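You operate a simulated robot arm through the tools that you are given. There is no shell and no other tool.

You run a simulated two-armed robot. Do the job below in one go: nothing can be reset, and whatever is moved stays where it is left.

TASK
Glue the block with the teal band on the corner ledge and clamp it till set.
Fine: cover over to the oil size; glue all over the ledge with the blue brush, brush back; leave the yellow brush; arm over, black knob down to the green band. Set down upright: squat brush with blue handle.

Only the result counts: the job must be done as asked and must still hold three seconds after the hand-in. Knocking over, shifting, dropping, spilling or breaking anything else fails it. Lids that push on must go on centred and level and be pressed home; caps that screw on are set level and turned clockwise until they are tight.

THE ROBOT
Two 7-joint arms with fingered hands on one trunk that stands fixed in place. Base frame: the origin is at the foot of the trunk, x ahead of it, y to its left, z up. Units: m, degrees, N and s.
The left shoulder is at [0.104, 0.182, 1.046], the right one opposite. With the tool pointing down near the work surface each hand reaches from about 0.48 to 0.88 m from the base axis, measured 20 degrees to its own side. Payload 3.8 kg a hand.
The tool frame of a hand sits at the grasp point between the pads (the TCP): z along the fingers, y along the line on which they close. The tips reach 0.03 m beyond it. The gripper opens to 0.104 m; its body begins 0.035 m behind the TCP. The gripper is a hand of 4 fingers: y runs from the thumb to the fingers, the wrist lies at [-0.017, -0.104, -0.178] in the tool frame, and closing takes about 1.5 s.
Orientation is told as [roll, pitch, yaw] about the base's x, y, z axes, in that order, counted from this pose: with the fingers straight down and the wrist toward the robot, the tool's x, y and z point along [0, 1, 0], [1, 0, 0] and [0, 0, -1] of the base frame.

THE INTERFACE
- The arms move only by the tool step_arm. It takes "left_commands", "right_commands" or both (then of equal length, played together; a hand with none holds still); each is a list of rows, each an object of numbers (a shift or turn left out is 0, a gripper value left out holds the last): "dx", "dy", "dz": the shift along the base's x, y, z in m; "ax", "ay", "az": the turn, a rotation vector about the base's x, y, z in degrees; "claw": the opening in per cent of the stroke, from 0 (shut) to 100 (fully open). In form: [{"dx": .., "dy": .., "dz": .., "ax": .., "ay": .., "az": .., "claw": ..}, ...]. A call has 1 to 20 rows; each row shifts and turns the commanded pose from where the row before left it. Rows are played at 5 a second. More than 0.05 m and 8.6 degrees between two rows, or a gripper value outside its range, and nothing of the call is played. A pose out of reach is approached as far as the arm can. The call stops where the force on the tool passes 40 N (or 10 N more than at its start, if that is more) or the arm is blocked; 0.2 s more then pass. The fingers move at their own pace (about 0.072 m/s each) and stop on an object; they squeeze with about 28 N. The grip force told is the motor's: it shows also when the fingers shut on nothing. Time passes only in rows, and 0.2 s behind the last, so rows that do not move let the fingers close. It gives the time, the measured TCP pose, the force on the tool (base axes), the opening and the grip force at its end, in the units of the frame above (readings bear some noise), with the torque about the TCP (base axes, N m) and any sound that the robot's microphone picked up.
- Cameras (640 x 400 px; columns grow to the right, rows downward): "scene" is now at [0.2018, 0.042, 1.2539]; the picture's right is [0.48, -0.88, 0.00], its down [-0.24, -0.13, -0.96] and it looks along [0.85, 0.46, -0.27] (base axes); focal length 214 px, centre (320, 200). "left" rides on the left gripper at [-0.066, -0.09, -0.126] in its tool frame; the picture's right is [-0.78, -0.30, 0.56], its down [0.57, -0.70, 0.42] and it looks along [0.26, 0.65, 0.71] (tool axes); focal length 275 px, centre (320, 200). "right" rides on the right gripper at [0.066, -0.09, -0.126] in its tool frame; the picture's right is [-0.78, 0.30, -0.56], its down [-0.57, -0.70, 0.42] and it looks along [-0.27, 0.65, 0.71] (tool axes); focal length 275 px, centre (320, 200). There is no depth. A picture from a camera that has moved, and an enlarged one, comes with that camera's place and axes in the base frame and with its lens.
- camera(camera): a new picture of that camera. No time passes.
- raise_lower(by): moves the trunk up (or, below 0, down) by that many m; the arms and the scene camera ride with it, the base frame stays. It gives what a move gives, with no picture.
- grasp_type(shape, hand): the hand has 4 fingers and takes this shape, open, in about a second: jaw (thumb against the fingers, like two jaws); tri (thumb and two fingers); tip (a fingertip pinch); poke (one finger out to press); point (the index stretched); flat (the hand flat); cup (the hand cupped); fist (a fist). The gripper value then closes the fingers along that shape, each until it touches; the sizes above hold for jaw. It gives what a move gives, with no picture.
- head_to(pan, tilt): turns the head with the scene camera to pan (to the left, within 86 degrees either way) and tilt (down, from -29 to 69), counted from straight ahead of the robot (the tilt from the chest, where the trunk bows). It gives what a move gives.
- zoom(camera, box): a new picture of the part [left, top, right, bottom] of that camera's present view, enlarged. No time passes.
- close_job(): hands the job in; it is judged then, once.

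Places have to be worked out from the pictures, the camera data and where the tool is seen. Open the grippers and draw the arms clear of the work before you hand the job in, unless the task says otherwise.

The tools are called as a command line: name --argument value ..., lists and objects as JSON in quotes. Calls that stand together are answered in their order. step_arm: Moves the arms, as the interface text tells. Its arguments: {"type":"object","properties":{"left_commands":{"type":"array","items":{"type":"object","properties":{"dx":{"type":"number"},"dy":{"type":"number"},"dz":{"type":"number"},"ax":{"type":"number"},"ay":{"type":"number"},"az":{"type":"number"},"claw":{"type":"number"}}}},"right_commands":{"type":"array","items":{"type":"object","properties":{"dx":{"type":"number"},"dy":{"type":"number"},"dz":{"type":"number"},"ax":{"type":"number"},"ay":{"type":"number"},"az":{"type":"number"},"claw":{"type":"number"}}}}},"required":[]} The other tools are called the same way: raise_lower (by) moves the trunk up or down; grasp_type (shape, hand) gives the hand a shape; head_to (pan, tilt) turns the head that bears the scene camera; camera (camera) takes a picture; zoom (camera, box) takes an enlarged picture of a part of a camera's view; close_job () hands the job in.

At the start:

```text
clock: 0.0
left_tool_pos: [0.3843, 0.4171, 1.3004]
left_ee_rot: [0.1, 0.0, 0.1]
left_force: [0.2, -0.3, -0.7]
left_wrist_torque: [-0.01, 0.03, 0.03]
left_finger_gap: 0.1036
left_grasp_force: 0.2
left_shape: jaw
right_tool_pos: [0.4822, 0.0156, 1.2575]
right_ee_rot: [0.1, 0.0, 0.0]
right_force: [-0.4, -0.2, 0.6]
right_wrist_torque: [0.03, 0.01, -0.02]
right_finger_gap: 0.1036
right_grasp_force: 0.1
right_shape: jaw
trunk travel left (down, up): [-0.2, 0.556]
head pan, tilt (commanded): [28.4, 15.6]
```

scene: 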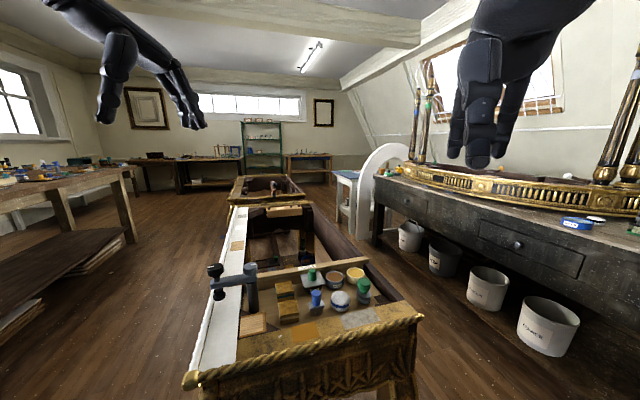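
right: 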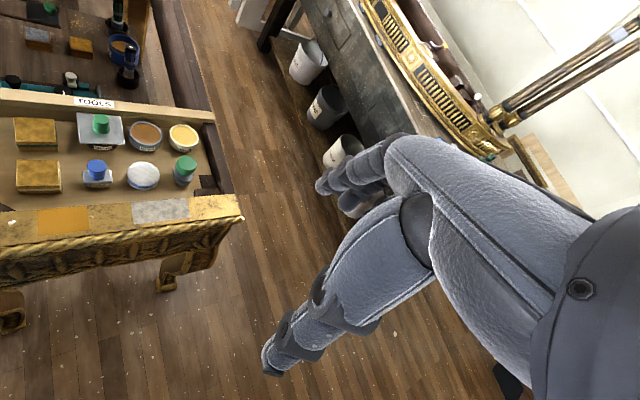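
left: 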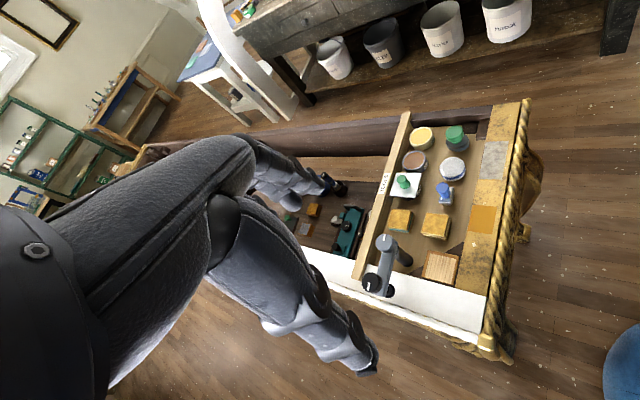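

I start by looking closer at the work area: the tray with jars, brushes, blocks and the clamp on the table's corner.

zoom --camera "scene" --box '[180, 240, 440, 400]'

zoom --camera "left" --box '[340, 90, 560, 370]'

zoom --camera "right" --box '[0, 0, 250, 250]'

```text
2.46 times, centred on (310, 320) of scene
camera zoom: at [0.2018, 0.042, 1.2539], right [0.48, -0.88, 0.0], down [-0.24, -0.13, -0.96], along [0.85, 0.46, -0.27], focal length 528 px, centre (345, -95)
```

zoom: 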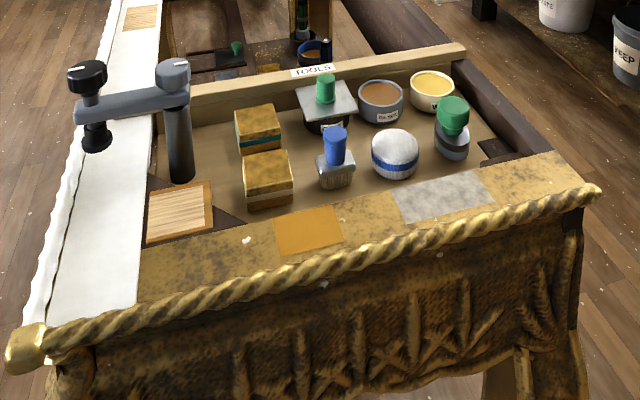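

```text
1.43 times, centred on (450, 230) of left
camera zoom: at [0.2934, 0.3512, 1.4263], right [-0.3, -0.78, -0.56], down [-0.7, 0.57, -0.42], along [0.65, 0.26, -0.71], focal length 393 px, centre (134, 157)
```

zoom: 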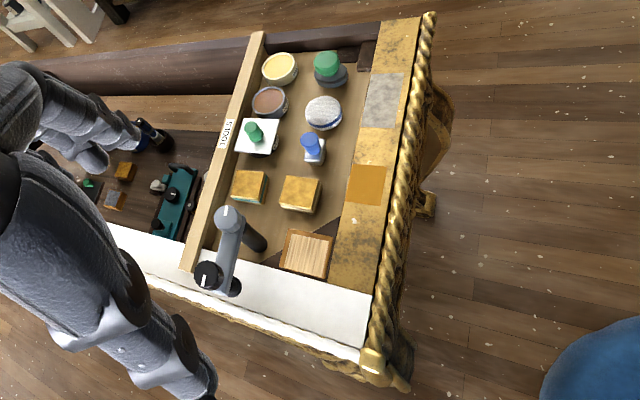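

```text
1.60 times, centred on (125, 125) of right
camera zoom: at [0.393, 0.082, 1.3834], right [0.3, -0.78, 0.56], down [-0.7, -0.57, -0.42], along [0.65, -0.27, -0.71], focal length 440 px, centre (632, 320)
```

zoom: 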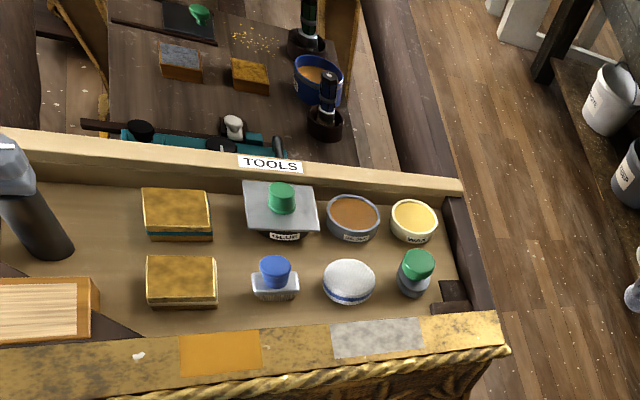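

The tray holds two blocks (teal band behind, pale band in front), a lidded glue pot, brown and yellow jars and several brushes. I tilt the head down to see it more centrally.

head_to --pan 28 --tilt 48

camera --camera "scene"

zoom --camera "scene" --box '[200, 80, 440, 240]'

```text
clock: 1.0
left_tool_pos: [0.384, 0.4179, 1.3004]
left_ee_rot: [0.1, 0.1, 0.0]
left_force: [0.0, 1.0, -0.5]
left_wrist_torque: [-0.01, 0.01, -0.01]
left_finger_gap: 0.1038
left_grasp_force: 0.0
left_shape: jaw
right_tool_pos: [0.481, 0.0154, 1.2567]
right_ee_rot: [0.0, 0.0, 0.0]
right_force: [0.5, -0.1, 0.0]
right_wrist_torque: [-0.01, -0.01, 0.0]
right_finger_gap: 0.1031
right_grasp_force: 0.1
right_shape: jaw
trunk travel left (down, up): [-0.2, 0.556]
head pan, tilt (commanded): [28.0, 48.0]
```

```text
taken
camera scene: at [0.1893, 0.0345, 1.204], right [0.47, -0.88, 0.0], down [-0.66, -0.35, -0.67], along [0.59, 0.31, -0.74], focal length 214 px, centre (320, 200)
```

scene: 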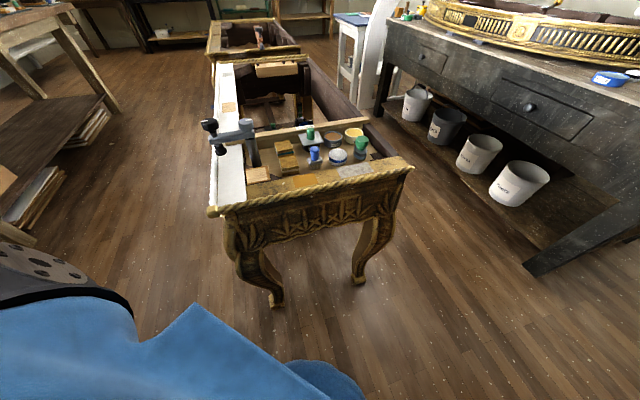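

```text
2.50 times, centred on (320, 160) of scene
camera zoom: at [0.1893, 0.0345, 1.204], right [0.47, -0.88, 0.0], down [-0.66, -0.35, -0.67], along [0.59, 0.31, -0.74], focal length 536 px, centre (320, 300)
```

zoom: 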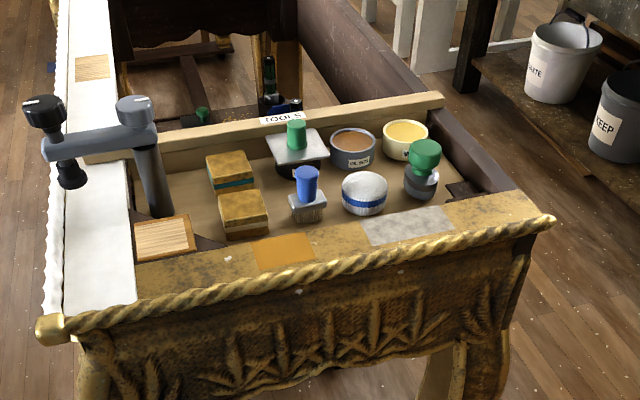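

The zoom re-renders sharply, so I zoom in further on each item to read labels and bands.

zoom --camera "scene" --box '[270, 118, 380, 186]'

zoom --camera "scene" --box '[196, 110, 306, 190]'

zoom --camera "left" --box '[370, 110, 490, 220]'

zoom --camera "left" --box '[345, 200, 505, 320]'

zoom --camera "right" --box '[70, 85, 220, 205]'

zoom --camera "right" --box '[0, 85, 100, 235]'

```text
5.82 times, centred on (325, 152) of scene
camera zoom: at [0.1893, 0.0345, 1.204], right [0.47, -0.88, 0.0], down [-0.66, -0.35, -0.67], along [0.59, 0.31, -0.74], focal length 1248 px, centre (291, 479)
```

zoom: 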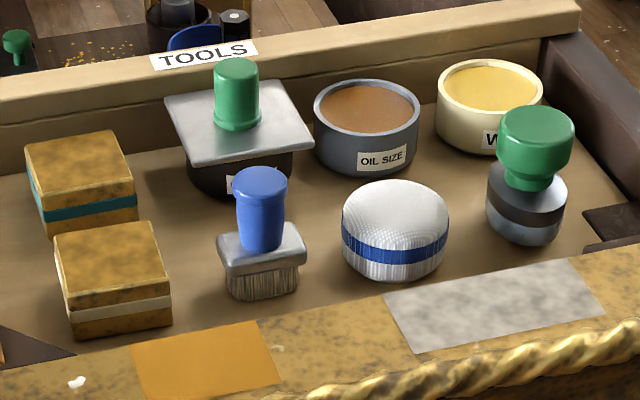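

```text
5.00 times, centred on (251, 150) of scene
camera zoom: at [0.1893, 0.0345, 1.204], right [0.47, -0.88, 0.0], down [-0.66, -0.35, -0.67], along [0.59, 0.31, -0.74], focal length 1072 px, centre (665, 450)
```

zoom: 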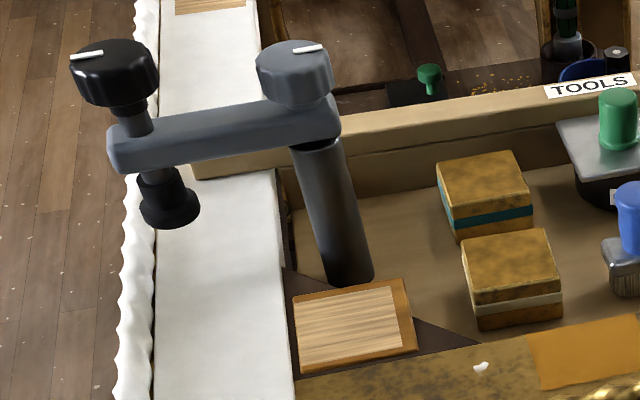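

```text
3.64 times, centred on (430, 165) of left
camera zoom: at [0.2934, 0.3513, 1.4263], right [-0.3, -0.78, -0.56], down [-0.7, 0.57, -0.42], along [0.65, 0.26, -0.71], focal length 1001 px, centre (-80, 327)
```

zoom: 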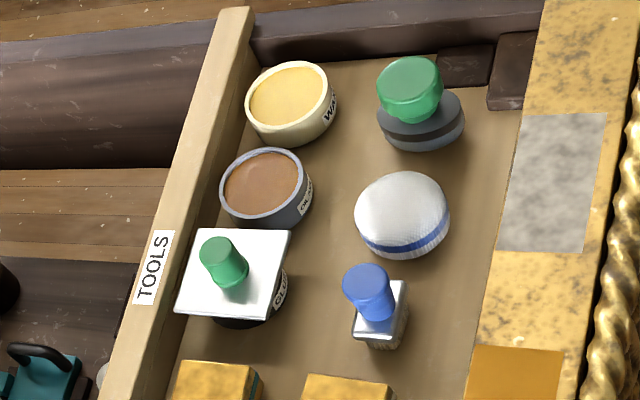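

```text
3.33 times, centred on (425, 260) of left
camera zoom: at [0.2934, 0.3513, 1.4263], right [-0.3, -0.78, -0.56], down [-0.7, 0.57, -0.42], along [0.65, 0.26, -0.71], focal length 918 px, centre (-30, 0)
```

zoom: 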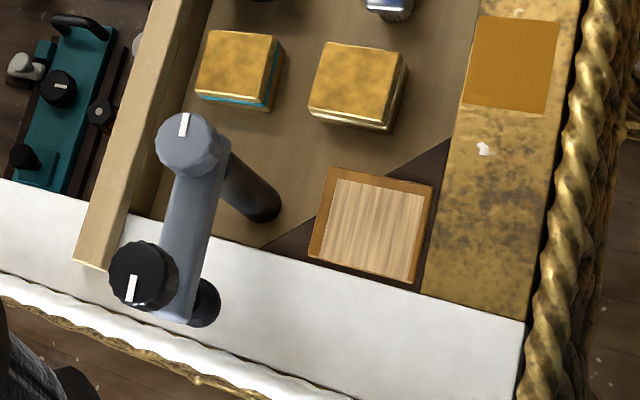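

```text
3.33 times, centred on (145, 145) of right
camera zoom: at [0.3929, 0.082, 1.3833], right [0.3, -0.78, 0.56], down [-0.7, -0.57, -0.42], along [0.65, -0.27, -0.71], focal length 918 px, centre (903, 383)
```

zoom: 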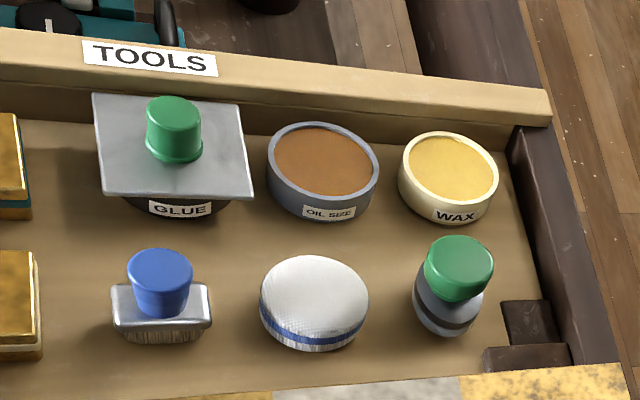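

```text
2.67 times, centred on (50, 160) of right
camera zoom: at [0.3929, 0.082, 1.3833], right [0.3, -0.78, 0.56], down [-0.7, -0.57, -0.42], along [0.65, -0.27, -0.71], focal length 734 px, centre (1040, 307)
```

zoom: 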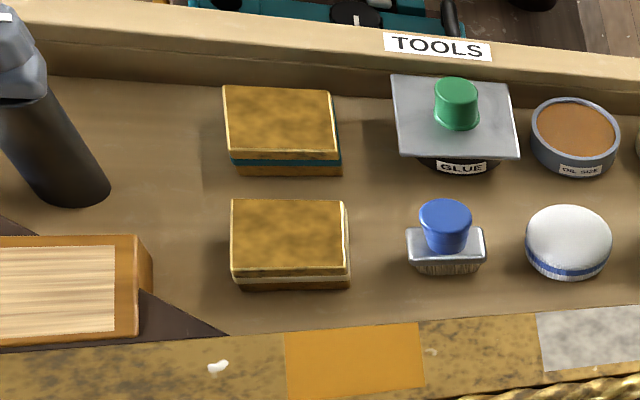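

I look closely at the clamp (screw, pad, any green band) from all three cameras.

zoom --camera "scene" --box '[200, 112, 264, 152]'

zoom --camera "left" --box '[355, 225, 425, 305]'

zoom --camera "right" --box '[0, 0, 140, 90]'

```text
10.00 times, centred on (232, 132) of scene
camera zoom: at [0.1893, 0.0345, 1.204], right [0.47, -0.88, 0.0], down [-0.66, -0.35, -0.67], along [0.59, 0.31, -0.74], focal length 2145 px, centre (1200, 880)
```

zoom: 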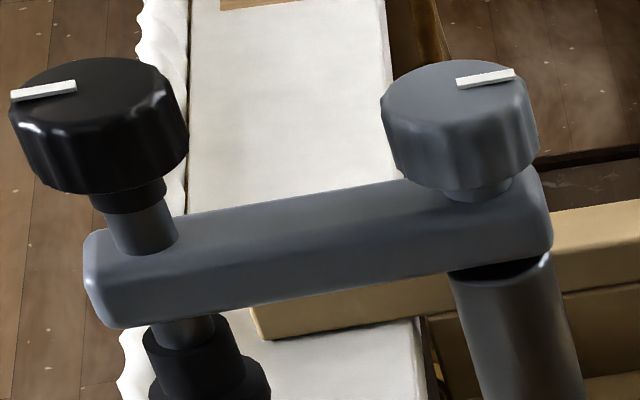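

```text
5.00 times, centred on (390, 265) of left
camera zoom: at [0.2934, 0.3513, 1.4263], right [-0.3, -0.78, -0.56], down [-0.7, 0.57, -0.42], along [0.65, 0.26, -0.71], focal length 1376 px, centre (-30, -125)
```

zoom: 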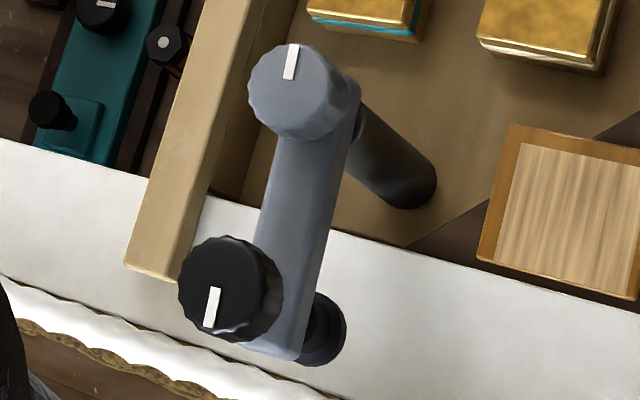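

```text
4.44 times, centred on (70, 45) of right
camera zoom: at [0.3929, 0.082, 1.3833], right [0.3, -0.78, 0.56], down [-0.7, -0.57, -0.42], along [0.65, -0.27, -0.71], focal length 1224 px, centre (1431, 889)
```

zoom: 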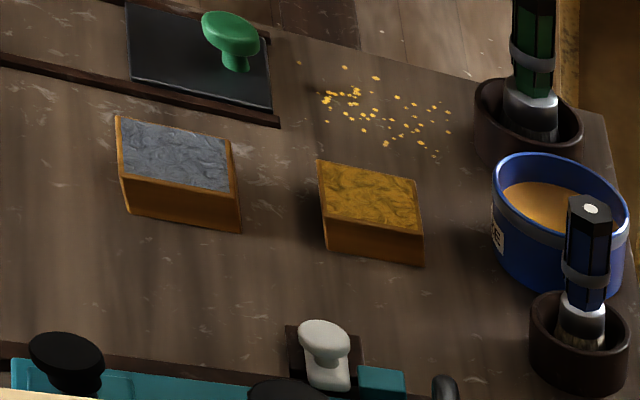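

The wrist cameras triangulate consistently: cover knob ≈ (0.706, 0.346, 0.861), blue brush top ≈ (0.624, 0.286, 0.861), oil size rim ≈ (0.756, 0.293, 0.821), black clamp knob ≈ (0.495, 0.50, 0.94). I move the left hand in closer for better measurement and to see the hand shape.

step_arm --left_commands '[{"dx": 0.02, "dy": -0.04, "dz": -0.02}, {"dx": 0.02, "dy": -0.04, "dz": -0.02}, {"dx": 0.02, "dy": -0.04, "dz": -0.02}, {"dx": 0.0, "dy": -0.03, "dz": -0.035}, {"dz": -0.04}, {"dz": -0.04}, {"dz": -0.04}, {"dz": -0.03}]'

camera --camera "left"

camera --camera "scene"

camera --camera "right"

```text
clock: 2.8
left_tool_pos: [0.4444, 0.2658, 1.0576]
left_ee_rot: [0.0, 0.0, 0.0]
left_force: [-0.2, 0.1, 0.4]
left_wrist_torque: [0.0, -0.02, 0.0]
left_finger_gap: 0.1037
left_grasp_force: 0.0
left_shape: jaw
right_tool_pos: [0.4816, 0.0152, 1.2575]
right_ee_rot: [0.1, 0.0, 0.0]
right_force: [0.4, 0.7, -0.2]
right_wrist_torque: [0.01, 0.01, -0.03]
right_finger_gap: 0.1036
right_grasp_force: 0.0
right_shape: jaw
trunk travel left (down, up): [-0.2, 0.556]
head pan, tilt (commanded): [28.0, 48.0]
```

```text
taken
camera left: at [0.353, 0.2001, 1.1846], right [-0.3, -0.78, -0.56], down [-0.7, 0.57, -0.42], along [0.65, 0.26, -0.71], focal length 275 px, centre (320, 200)
```

left: 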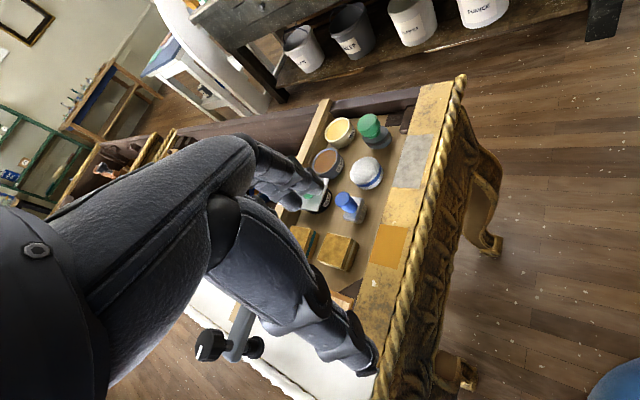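

```text
taken
camera scene: at [0.1894, 0.0344, 1.2039], right [0.47, -0.88, 0.0], down [-0.66, -0.35, -0.67], along [0.59, 0.31, -0.74], focal length 214 px, centre (320, 200)
```

scene: 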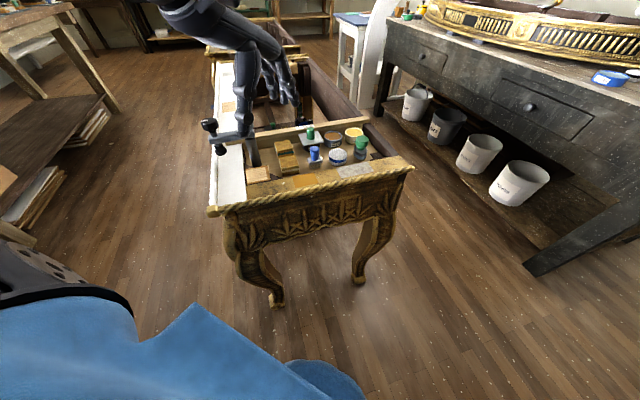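

```text
taken
camera right: at [0.3931, 0.0819, 1.3833], right [0.3, -0.78, 0.56], down [-0.7, -0.57, -0.42], along [0.65, -0.27, -0.71], focal length 275 px, centre (320, 200)
```

right: 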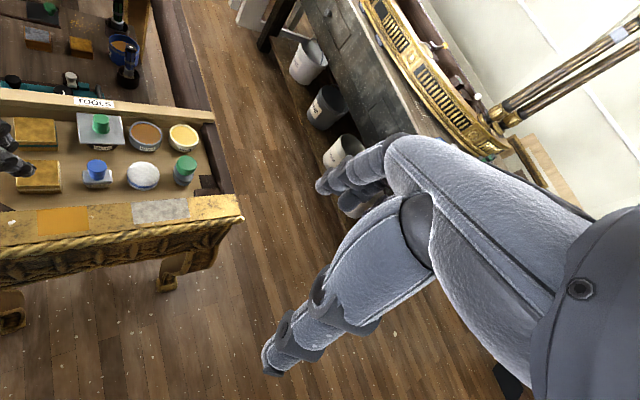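

I zoom on the hand from the scene camera to learn how the fingers sit around the TCP.

zoom --camera "scene" --box '[150, 0, 310, 110]'

zoom --camera "left" --box '[260, 80, 480, 300]'

```text
3.64 times, centred on (230, 55) of scene
camera zoom: at [0.1894, 0.0344, 1.2039], right [0.47, -0.88, 0.0], down [-0.66, -0.35, -0.67], along [0.59, 0.31, -0.74], focal length 780 px, centre (647, 727)
```

zoom: 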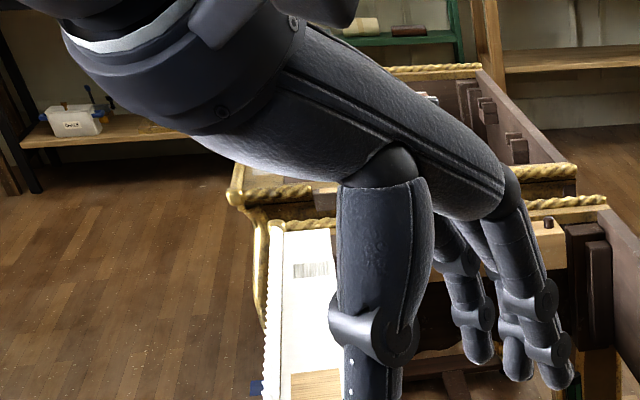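

```text
1.82 times, centred on (370, 190) of left
camera zoom: at [0.353, 0.2001, 1.1846], right [-0.3, -0.78, -0.56], down [-0.7, 0.57, -0.42], along [0.65, 0.26, -0.71], focal length 500 px, centre (229, 218)
```

zoom: 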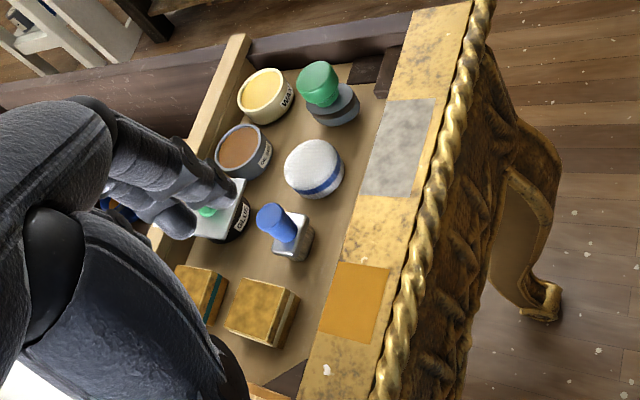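

The jaw has a thumb against three fingers. I try the "tip" shape to see whether it's slimmer for gripping small knobs among neighbours.

grasp_type --hand "left" --shape "tip"

zoom --camera "scene" --box '[150, 0, 330, 120]'

camera --camera "left"

```text
clock: 3.7
left_tool_pos: [0.4447, 0.2663, 1.059]
left_ee_rot: [0.0, 0.1, 0.0]
left_force: [-0.2, -0.7, -0.7]
left_wrist_torque: [0.02, -0.01, -0.02]
left_finger_gap: 0.1037
left_grasp_force: 0.0
left_shape: tip
right_tool_pos: [0.4823, 0.0156, 1.2571]
right_ee_rot: [0.0, 0.0, -0.1]
right_force: [0.0, -0.4, 0.8]
right_wrist_torque: [-0.01, 0.0, 0.01]
right_finger_gap: 0.104
right_grasp_force: 0.0
right_shape: jaw
trunk travel left (down, up): [-0.2, 0.556]
head pan, tilt (commanded): [28.0, 48.0]
```

```text
3.33 times, centred on (240, 60) of scene
camera zoom: at [0.1893, 0.0345, 1.2039], right [0.47, -0.88, 0.0], down [-0.66, -0.35, -0.67], along [0.59, 0.31, -0.74], focal length 715 px, centre (587, 667)
```

zoom: 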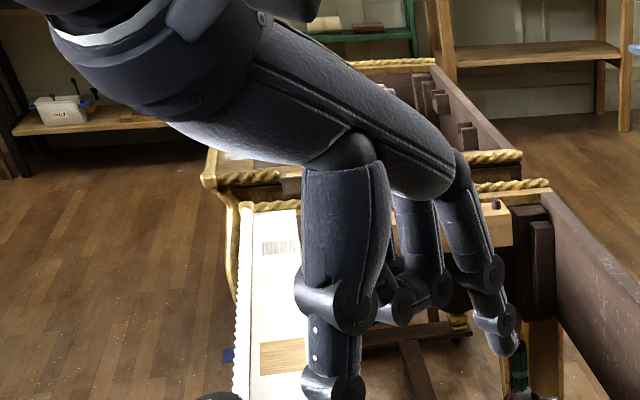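

```text
taken
camera left: at [0.353, 0.2002, 1.1851], right [-0.3, -0.78, -0.56], down [-0.7, 0.57, -0.42], along [0.65, 0.26, -0.71], focal length 275 px, centre (320, 200)
```

left: 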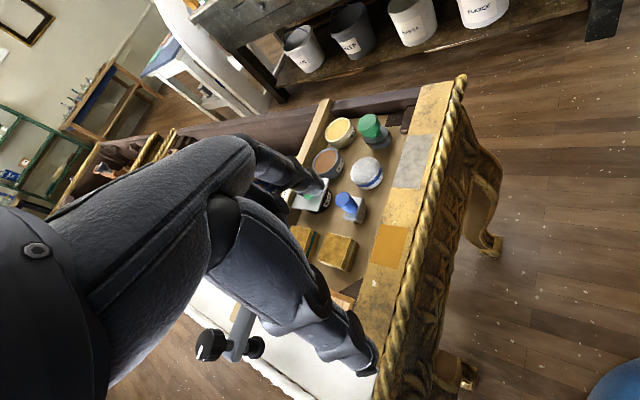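

In "tip", index opposes thumb with the others curled – slimmer. Now I turn the left hand so its camera sees the whole tray at close range for precise measuring.

step_arm --left_commands '[{"dx": 0.0, "dy": -0.02, "dz": 0.01, "az": 8}, {"dy": -0.02, "dz": 0.01, "az": 8}, {"dy": -0.02, "az": 8}, {"dy": -0.02, "az": 8}, {"az": 8}]'

camera --camera "left"

```text
clock: 4.9
left_tool_pos: [0.4426, 0.1857, 1.0744]
left_ee_rot: [0.0, -0.1, 40.1]
left_force: [1.1, 0.0, 0.3]
left_wrist_torque: [-0.01, 0.0, 0.01]
left_finger_gap: 0.1039
left_grasp_force: 0.2
left_shape: tip
right_tool_pos: [0.4827, 0.0156, 1.2563]
right_ee_rot: [0.1, 0.1, 0.0]
right_force: [0.6, -0.9, -0.4]
right_wrist_torque: [-0.02, -0.02, -0.04]
right_finger_gap: 0.1035
right_grasp_force: 0.0
right_shape: jaw
trunk travel left (down, up): [-0.2, 0.556]
head pan, tilt (commanded): [28.0, 48.0]
```

```text
taken
camera left: at [0.4168, 0.0774, 1.2009], right [0.27, -0.78, -0.56], down [-0.91, -0.01, -0.42], along [0.33, 0.62, -0.71], focal length 275 px, centre (320, 200)
```

left: 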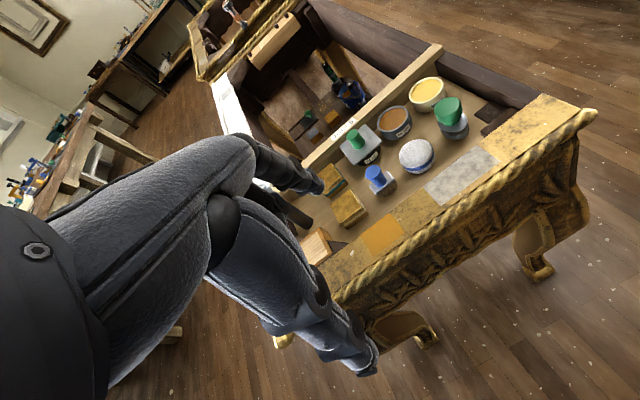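

Good vantage from the right side. I zoom in on the tray objects for measurement.

zoom --camera "left" --box '[300, 60, 500, 260]'

zoom --camera "left" --box '[295, 140, 405, 260]'

zoom --camera "scene" --box '[196, 110, 306, 190]'

```text
2.00 times, centred on (400, 160) of left
camera zoom: at [0.4168, 0.0774, 1.2009], right [0.27, -0.78, -0.56], down [-0.91, -0.01, -0.42], along [0.33, 0.62, -0.71], focal length 551 px, centre (160, 280)
```

zoom: 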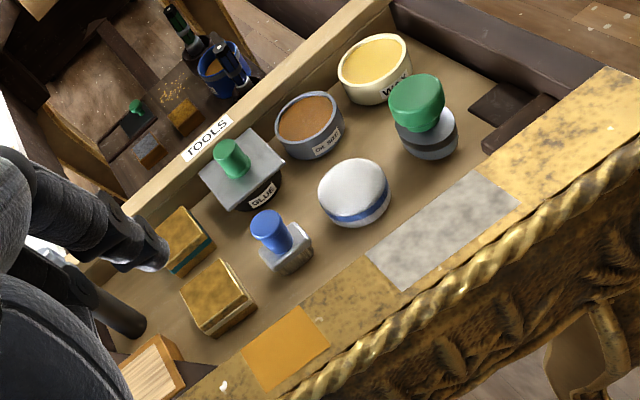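

```text
3.33 times, centred on (350, 200) of left
camera zoom: at [0.4168, 0.0774, 1.2009], right [0.27, -0.78, -0.56], down [-0.91, -0.01, -0.42], along [0.33, 0.62, -0.71], focal length 918 px, centre (220, 200)
```

zoom: 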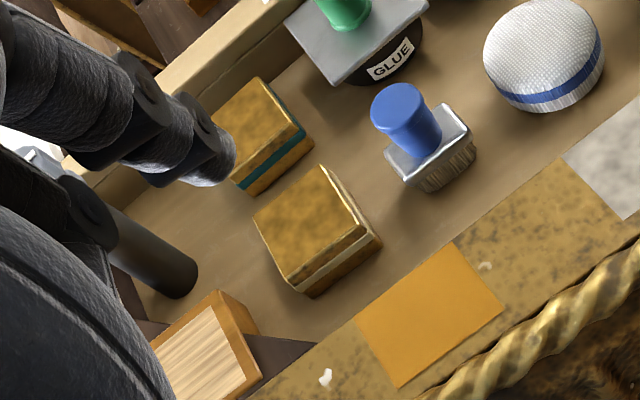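

```text
5.00 times, centred on (251, 150) of scene
camera zoom: at [0.1896, 0.0346, 1.2038], right [0.47, -0.88, 0.0], down [-0.66, -0.35, -0.67], along [0.59, 0.31, -0.74], focal length 1072 px, centre (665, 450)
```

zoom: 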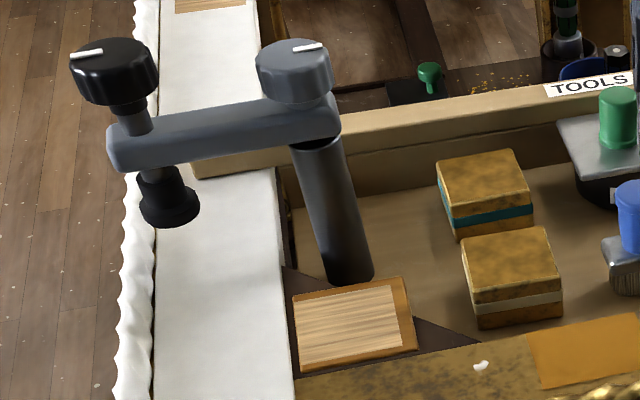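

Measurements agree: table axes are at ~45°, cover knob (0.708, 0.346, 0.857), brush top (0.626, 0.285, 0.856), pale block top (0.578, 0.342, 0.820), teal block (0.639, 0.401). I put the right hand aside as an observing camera and return the left to jaw, heading above the cover.

step_arm --right_commands '[{"dx": 0.005, "dz": -0.015, "az": 8}, {"dx": 0.005, "dz": -0.015, "az": 8}, {"dx": 0.005, "dz": -0.015, "az": 8}, {"dx": 0.005, "dz": -0.015, "az": 8}, {"dx": 0.005, "dz": -0.015, "az": 8}, {"dx": 0.005, "dz": -0.015, "az": 8}, {"dx": 0.005, "dz": -0.015, "az": 8}, {"dx": 0.005, "dz": -0.015, "az": 8}, {"dx": 0.0, "dz": -0.015, "az": 8}]'

grasp_type --hand "left" --shape "jaw"

camera --camera "right"

```text
clock: 6.9
left_tool_pos: [0.4446, 0.1849, 1.0757]
left_ee_rot: [0.0, 0.0, 39.9]
left_force: [-0.6, 0.5, 0.6]
left_wrist_torque: [-0.02, 0.03, 0.01]
left_finger_gap: 0.1037
left_grasp_force: 0.1
left_shape: tip
right_tool_pos: [0.523, 0.0148, 1.1381]
right_ee_rot: [0.1, 0.1, 64.1]
right_force: [-0.4, -0.3, 0.8]
right_wrist_torque: [0.01, 0.03, -0.01]
right_finger_gap: 0.1036
right_grasp_force: 0.1
right_shape: jaw
right hand out of reach, approached as far as the arm can: row 9
trunk travel left (down, up): [-0.2, 0.556]
head pan, tilt (commanded): [28.0, 48.0]
```

```text
clock: 7.8
left_tool_pos: [0.4437, 0.1858, 1.0744]
left_ee_rot: [-0.1, 0.1, 40.1]
left_force: [0.3, 0.6, 0.7]
left_wrist_torque: [-0.02, -0.01, -0.06]
left_finger_gap: 0.1037
left_grasp_force: 0.1
left_shape: jaw
right_tool_pos: [0.5223, 0.0154, 1.1379]
right_ee_rot: [0.1, 0.0, 64.1]
right_force: [0.5, -0.5, -0.1]
right_wrist_torque: [-0.01, -0.02, 0.02]
right_finger_gap: 0.1036
right_grasp_force: 0.1
right_shape: jaw
trunk travel left (down, up): [-0.2, 0.556]
head pan, tilt (commanded): [28.0, 48.0]
```

```text
taken
camera right: at [0.4252, -0.0354, 1.2635], right [0.83, -0.07, 0.56], down [0.21, -0.88, -0.42], along [0.52, 0.47, -0.71], focal length 275 px, centre (320, 200)
```

right: 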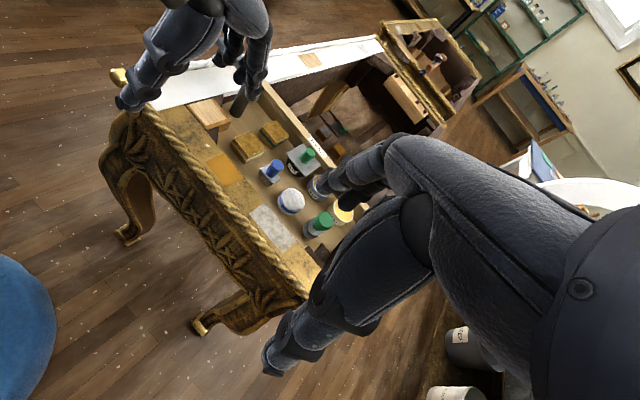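

Good. I shift the observer hand slightly so it doesn't hide the oil size jar, and take the left hand above the cover knob with jaws half open.

step_arm --left_commands '[{"dx": 0.033, "dy": 0.02, "az": -5, "claw": 60}, {"dx": 0.033, "dy": 0.02, "az": -5}, {"dx": 0.033, "dy": 0.02, "az": -5}, {"dx": 0.033, "dy": 0.02, "az": -5}, {"dx": 0.033, "dy": 0.02, "az": -5}, {"dx": 0.033, "dy": 0.02, "az": -5, "dz": -0.02}, {"dx": 0.033, "dy": 0.02, "az": -5, "dz": -0.03}, {"dx": 0.033, "dy": 0.02, "az": -5, "dz": -0.03}]' --right_commands '[{"dx": 0.005, "dy": -0.005}, {"dx": 0.005, "dy": -0.005}, {"dx": 0.005, "dy": -0.005}, {"dx": 0.005, "dy": -0.005}, {"dx": 0.005, "dy": -0.005}, {"dx": 0.005, "dy": -0.005}, {"dx": 0.005, "dy": -0.005}, {"dx": 0.005, "dy": -0.005}]'

camera --camera "right"

camera --camera "left"

zoom --camera "scene" --box '[220, 60, 420, 200]'

```text
clock: 9.6
left_tool_pos: [0.7072, 0.3483, 0.9934]
left_ee_rot: [-0.1, 0.1, 0.0]
left_force: [0.3, -0.2, -0.1]
left_wrist_torque: [0.01, -0.01, 0.01]
left_finger_gap: 0.0628
left_grasp_force: 0.1
left_shape: jaw
right_tool_pos: [0.5328, 0.0066, 1.136]
right_ee_rot: [0.1, 0.1, 64.0]
right_force: [0.7, 0.6, 0.0]
right_wrist_torque: [0.0, 0.01, 0.0]
right_finger_gap: 0.1037
right_grasp_force: 0.1
right_shape: jaw
right hand out of reach, approached as far as the arm can: row 3, 4, 5, 6, 7, 8
trunk travel left (down, up): [-0.2, 0.556]
head pan, tilt (commanded): [28.0, 48.0]
```

```text
taken
camera right: at [0.4354, -0.0453, 1.2626], right [0.83, -0.07, 0.56], down [0.21, -0.88, -0.42], along [0.52, 0.47, -0.71], focal length 275 px, centre (320, 200)
```

right: 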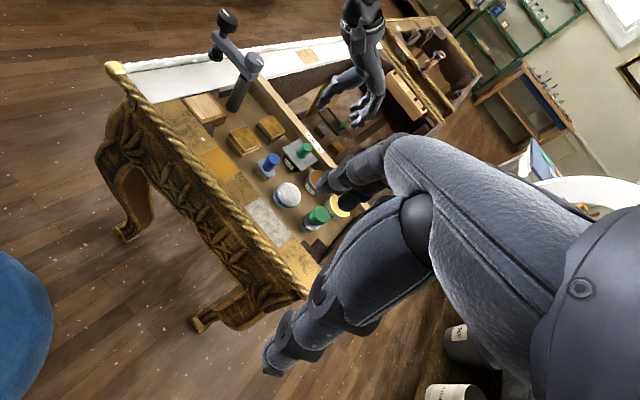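

```text
taken
camera left: at [0.6163, 0.2812, 1.1193], right [-0.3, -0.78, -0.56], down [-0.7, 0.57, -0.42], along [0.65, 0.26, -0.71], focal length 275 px, centre (320, 200)
```

left: 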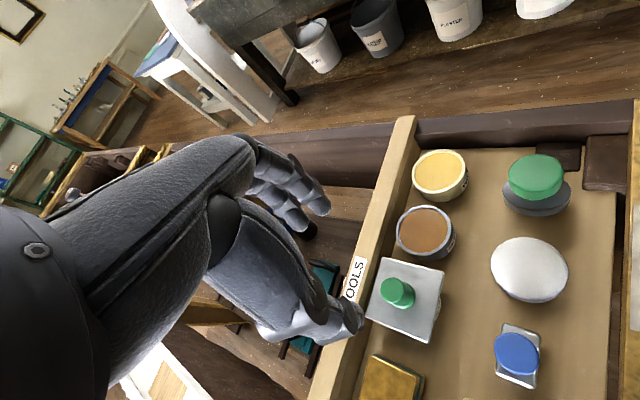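

```text
2.86 times, centred on (320, 130) of scene
camera zoom: at [0.1904, 0.035, 1.2036], right [0.47, -0.88, 0.0], down [-0.66, -0.35, -0.67], along [0.59, 0.31, -0.74], focal length 613 px, centre (320, 400)
```

zoom: 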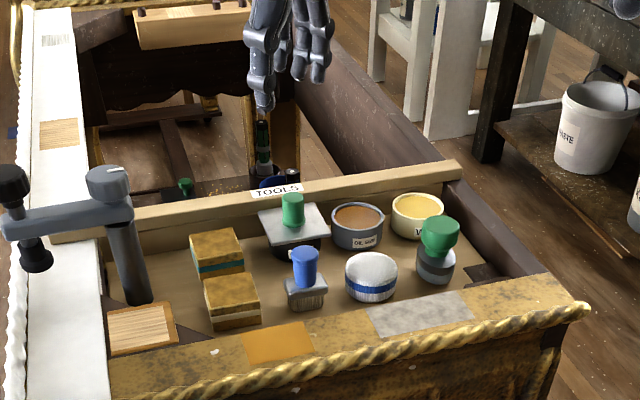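

The left camera now gives a clear close view. I zoom in for accurate positions of knob, jars and the clamp from the right camera.

zoom --camera "left" --box '[340, 130, 640, 400]'

zoom --camera "right" --box '[170, 0, 340, 150]'

zoom --camera "right" --box '[160, 80, 360, 240]'

```text
1.48 times, centred on (490, 265) of left
camera zoom: at [0.6163, 0.2812, 1.1193], right [-0.3, -0.78, -0.56], down [-0.7, 0.57, -0.42], along [0.65, 0.26, -0.71], focal length 408 px, centre (68, 104)
```

zoom: 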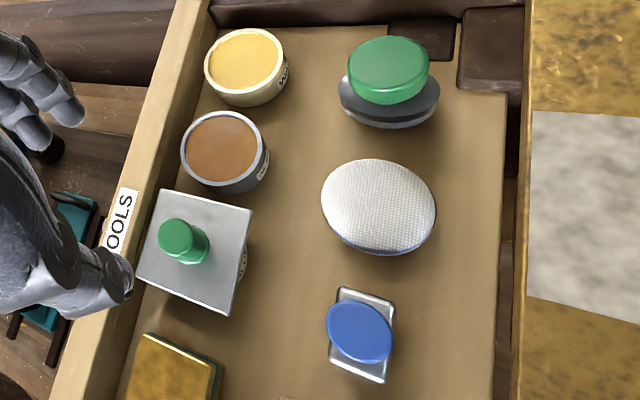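

```text
2.67 times, centred on (255, 75) of right
camera zoom: at [0.4354, -0.0453, 1.2626], right [0.83, -0.07, 0.56], down [0.21, -0.88, -0.42], along [0.52, 0.47, -0.71], focal length 734 px, centre (493, 533)
```

zoom: 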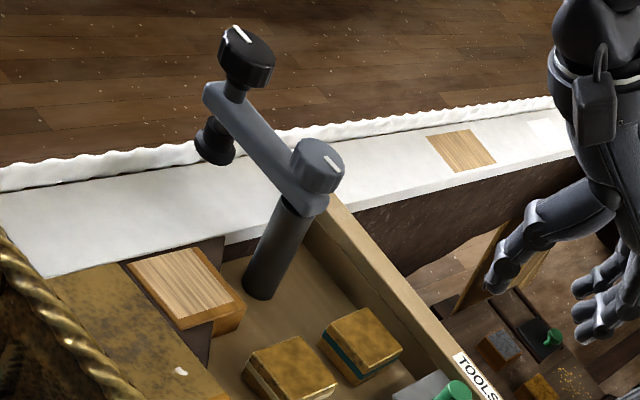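

```text
2.50 times, centred on (260, 160) of right
camera zoom: at [0.4354, -0.0453, 1.2626], right [0.83, -0.07, 0.56], down [0.21, -0.88, -0.42], along [0.52, 0.47, -0.71], focal length 688 px, centre (470, 300)
```

zoom: 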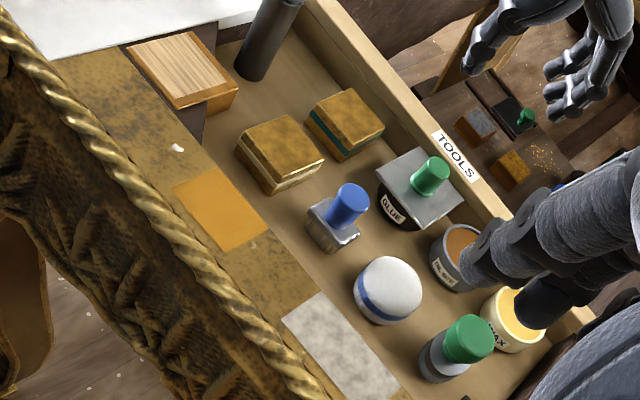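

The jaws hang right above the cover knob. I descend to just above it and check before going around it.

step_arm --left_commands '[{"dy": -0.003, "dz": -0.03}, {"dz": -0.03}, {"dz": -0.025}]'

zoom --camera "left" --box '[240, 180, 440, 340]'

zoom --camera "scene" --box '[260, 80, 400, 180]'

zoom --camera "right" --box '[240, 60, 400, 200]'

```text
clock: 10.4
left_tool_pos: [0.7083, 0.3442, 0.9092]
left_ee_rot: [0.0, 0.0, 0.0]
left_force: [-0.4, -0.4, -0.8]
left_wrist_torque: [0.0, 0.02, -0.01]
left_finger_gap: 0.0629
left_grasp_force: 0.1
left_shape: jaw
right_tool_pos: [0.5319, 0.005, 1.1373]
right_ee_rot: [0.0, 0.0, 63.9]
right_force: [0.3, 0.1, -0.5]
right_wrist_torque: [0.0, 0.01, 0.03]
right_finger_gap: 0.1041
right_grasp_force: 0.0
right_shape: jaw
trunk travel left (down, up): [-0.2, 0.556]
head pan, tilt (commanded): [28.0, 48.0]
```

```text
2.50 times, centred on (340, 260) of left
camera zoom: at [0.6172, 0.2789, 1.0348], right [-0.3, -0.78, -0.56], down [-0.7, 0.57, -0.42], along [0.65, 0.26, -0.71], focal length 688 px, centre (270, 50)
```

zoom: 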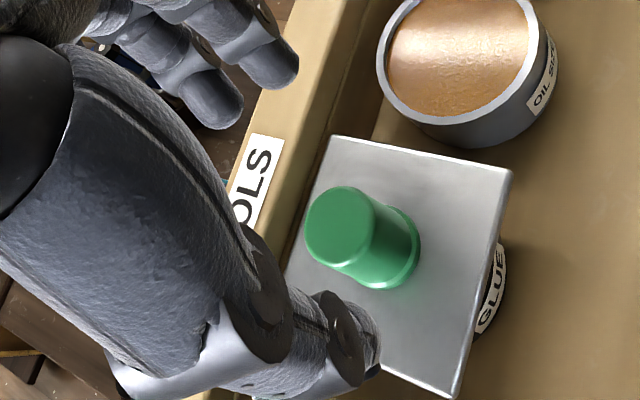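

```text
4.00 times, centred on (330, 130) of scene
camera zoom: at [0.1898, 0.0346, 1.2038], right [0.47, -0.88, 0.0], down [-0.66, -0.35, -0.67], along [0.59, 0.31, -0.74], focal length 858 px, centre (280, 480)
```

zoom: 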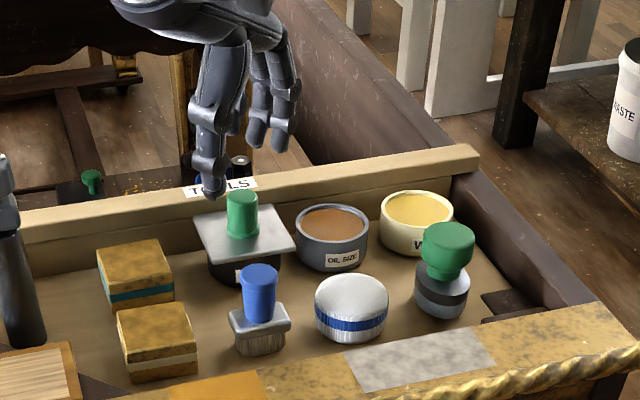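

```text
2.86 times, centred on (320, 130) of right
camera zoom: at [0.4347, -0.0457, 1.2629], right [0.83, -0.07, 0.56], down [0.21, -0.88, -0.42], along [0.52, 0.47, -0.71], focal length 786 px, centre (320, 400)
```

zoom: 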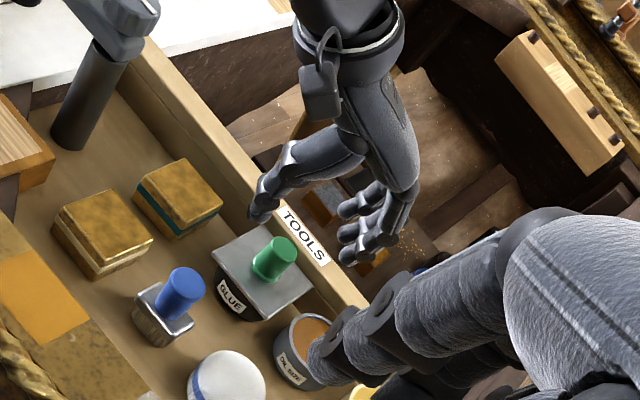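

The knob sits at about (0.7065, 0.347); I nudge and descend around it with tips staying above the plate, then close.

step_arm --left_commands '[{"dx": -0.001, "dy": 0.0025, "dz": -0.02}, {"dz": -0.015}, {"dz": -0.01}]'

zoom --camera "left" --box '[240, 180, 440, 340]'

zoom --camera "scene" --box '[270, 90, 370, 170]'

zoom --camera "right" --box '[260, 80, 380, 180]'

```text
clock: 11.2
left_tool_pos: [0.708, 0.3454, 0.867]
left_ee_rot: [-0.1, -0.2, -0.1]
left_force: [-1.0, -1.9, 4.6]
left_wrist_torque: [-0.01, -0.19, -0.04]
left_finger_gap: 0.0621
left_grasp_force: 0.0
left_shape: jaw
right_tool_pos: [0.53, 0.0045, 1.1374]
right_ee_rot: [0.0, 0.0, 64.0]
right_force: [-0.1, 0.5, 0.4]
right_wrist_torque: [0.01, 0.03, -0.01]
right_finger_gap: 0.1035
right_grasp_force: 0.1
right_shape: jaw
trunk travel left (down, up): [-0.2, 0.556]
head pan, tilt (commanded): [28.0, 48.0]
```

```text
2.50 times, centred on (340, 260) of left
camera zoom: at [0.6166, 0.2788, 0.9923], right [-0.3, -0.78, -0.56], down [-0.7, 0.57, -0.43], along [0.65, 0.26, -0.71], focal length 688 px, centre (270, 50)
```

zoom: 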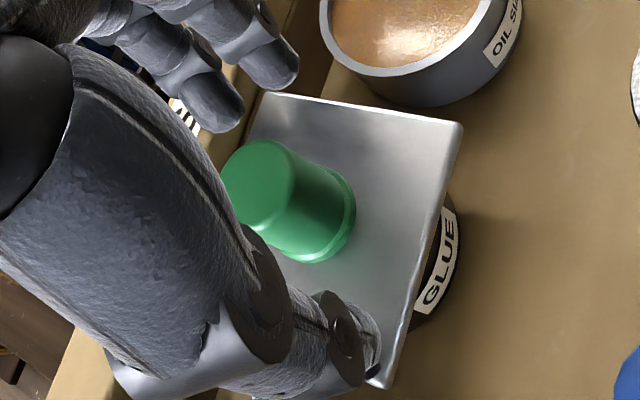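

```text
5.00 times, centred on (320, 130) of scene
camera zoom: at [0.1885, 0.0339, 1.2042], right [0.47, -0.88, 0.0], down [-0.66, -0.35, -0.67], along [0.59, 0.31, -0.74], focal length 1072 px, centre (320, 550)
```

zoom: 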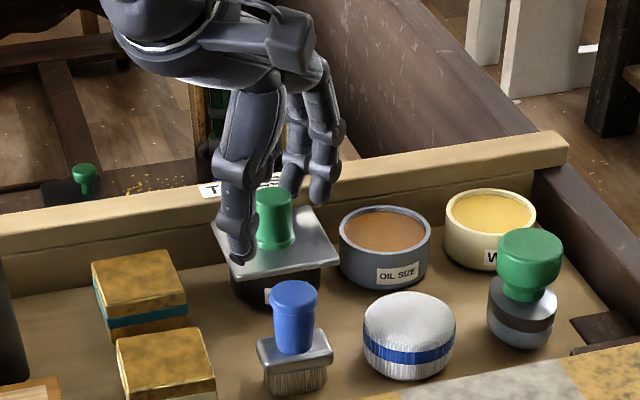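

```text
4.00 times, centred on (320, 130) of right
camera zoom: at [0.4333, -0.0465, 1.2637], right [0.83, -0.07, 0.56], down [0.21, -0.88, -0.42], along [0.52, 0.47, -0.71], focal length 1101 px, centre (320, 480)
```

zoom: 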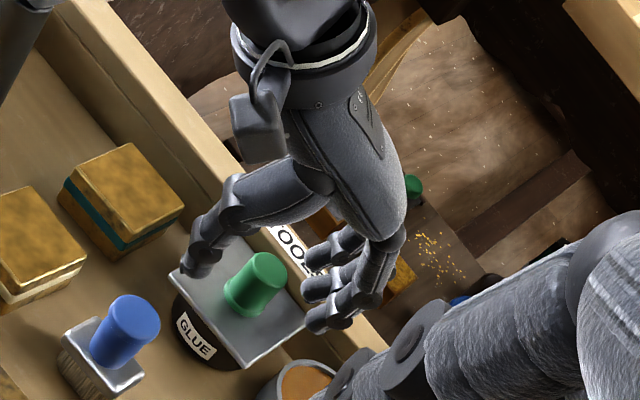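

A 4.6 N touch: the torque says the fingers brush the TOOLS board's top edge. I lift 4 mm and then close on the knob.

step_arm --left_commands '[{"dz": 0.004}, {"claw": 0}, {}, {}, {}, {}, {}, {}]'

zoom --camera "left" --box '[200, 120, 440, 340]'

zoom --camera "scene" --box '[270, 90, 370, 170]'

zoom --camera "right" --box '[260, 80, 380, 180]'

```text
clock: 13.0
left_tool_pos: [0.707, 0.343, 0.8696]
left_ee_rot: [0.0, -0.1, -0.1]
left_force: [-8.8, -8.8, 3.6]
left_wrist_torque: [-0.31, 0.05, 0.07]
left_finger_gap: 0.0078
left_grasp_force: 27.6
left_shape: jaw
right_tool_pos: [0.5307, 0.0047, 1.1387]
right_ee_rot: [0.0, 0.0, 64.0]
right_force: [0.1, 0.0, 0.4]
right_wrist_torque: [0.01, -0.01, 0.02]
right_finger_gap: 0.1036
right_grasp_force: 0.0
right_shape: jaw
trunk travel left (down, up): [-0.2, 0.556]
head pan, tilt (commanded): [28.0, 48.0]
```

```text
1.82 times, centred on (320, 230) of left
camera zoom: at [0.6159, 0.2783, 0.9958], right [-0.3, -0.78, -0.56], down [-0.7, 0.57, -0.43], along [0.65, 0.26, -0.71], focal length 500 px, centre (320, 146)
```

zoom: 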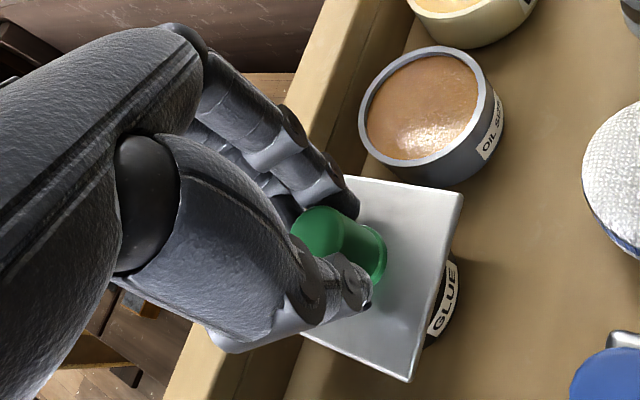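

```text
5.00 times, centred on (320, 130) of scene
camera zoom: at [0.188, 0.0332, 1.2042], right [0.47, -0.88, 0.0], down [-0.66, -0.35, -0.67], along [0.59, 0.31, -0.74], focal length 1072 px, centre (320, 550)
```

zoom: 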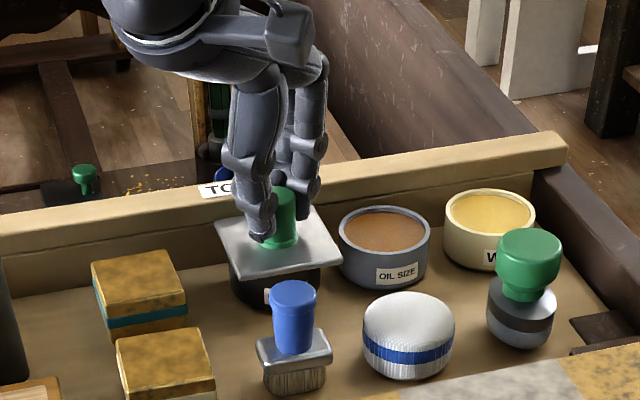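

```text
4.00 times, centred on (320, 130) of right
camera zoom: at [0.4328, -0.0472, 1.2637], right [0.83, -0.07, 0.56], down [0.21, -0.88, -0.43], along [0.52, 0.47, -0.71], focal length 1101 px, centre (320, 480)
```

zoom: 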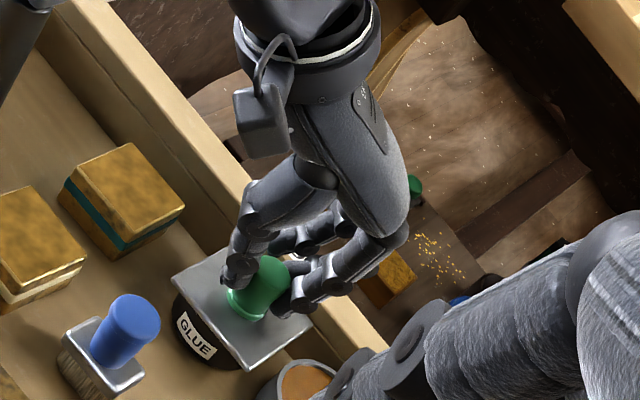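

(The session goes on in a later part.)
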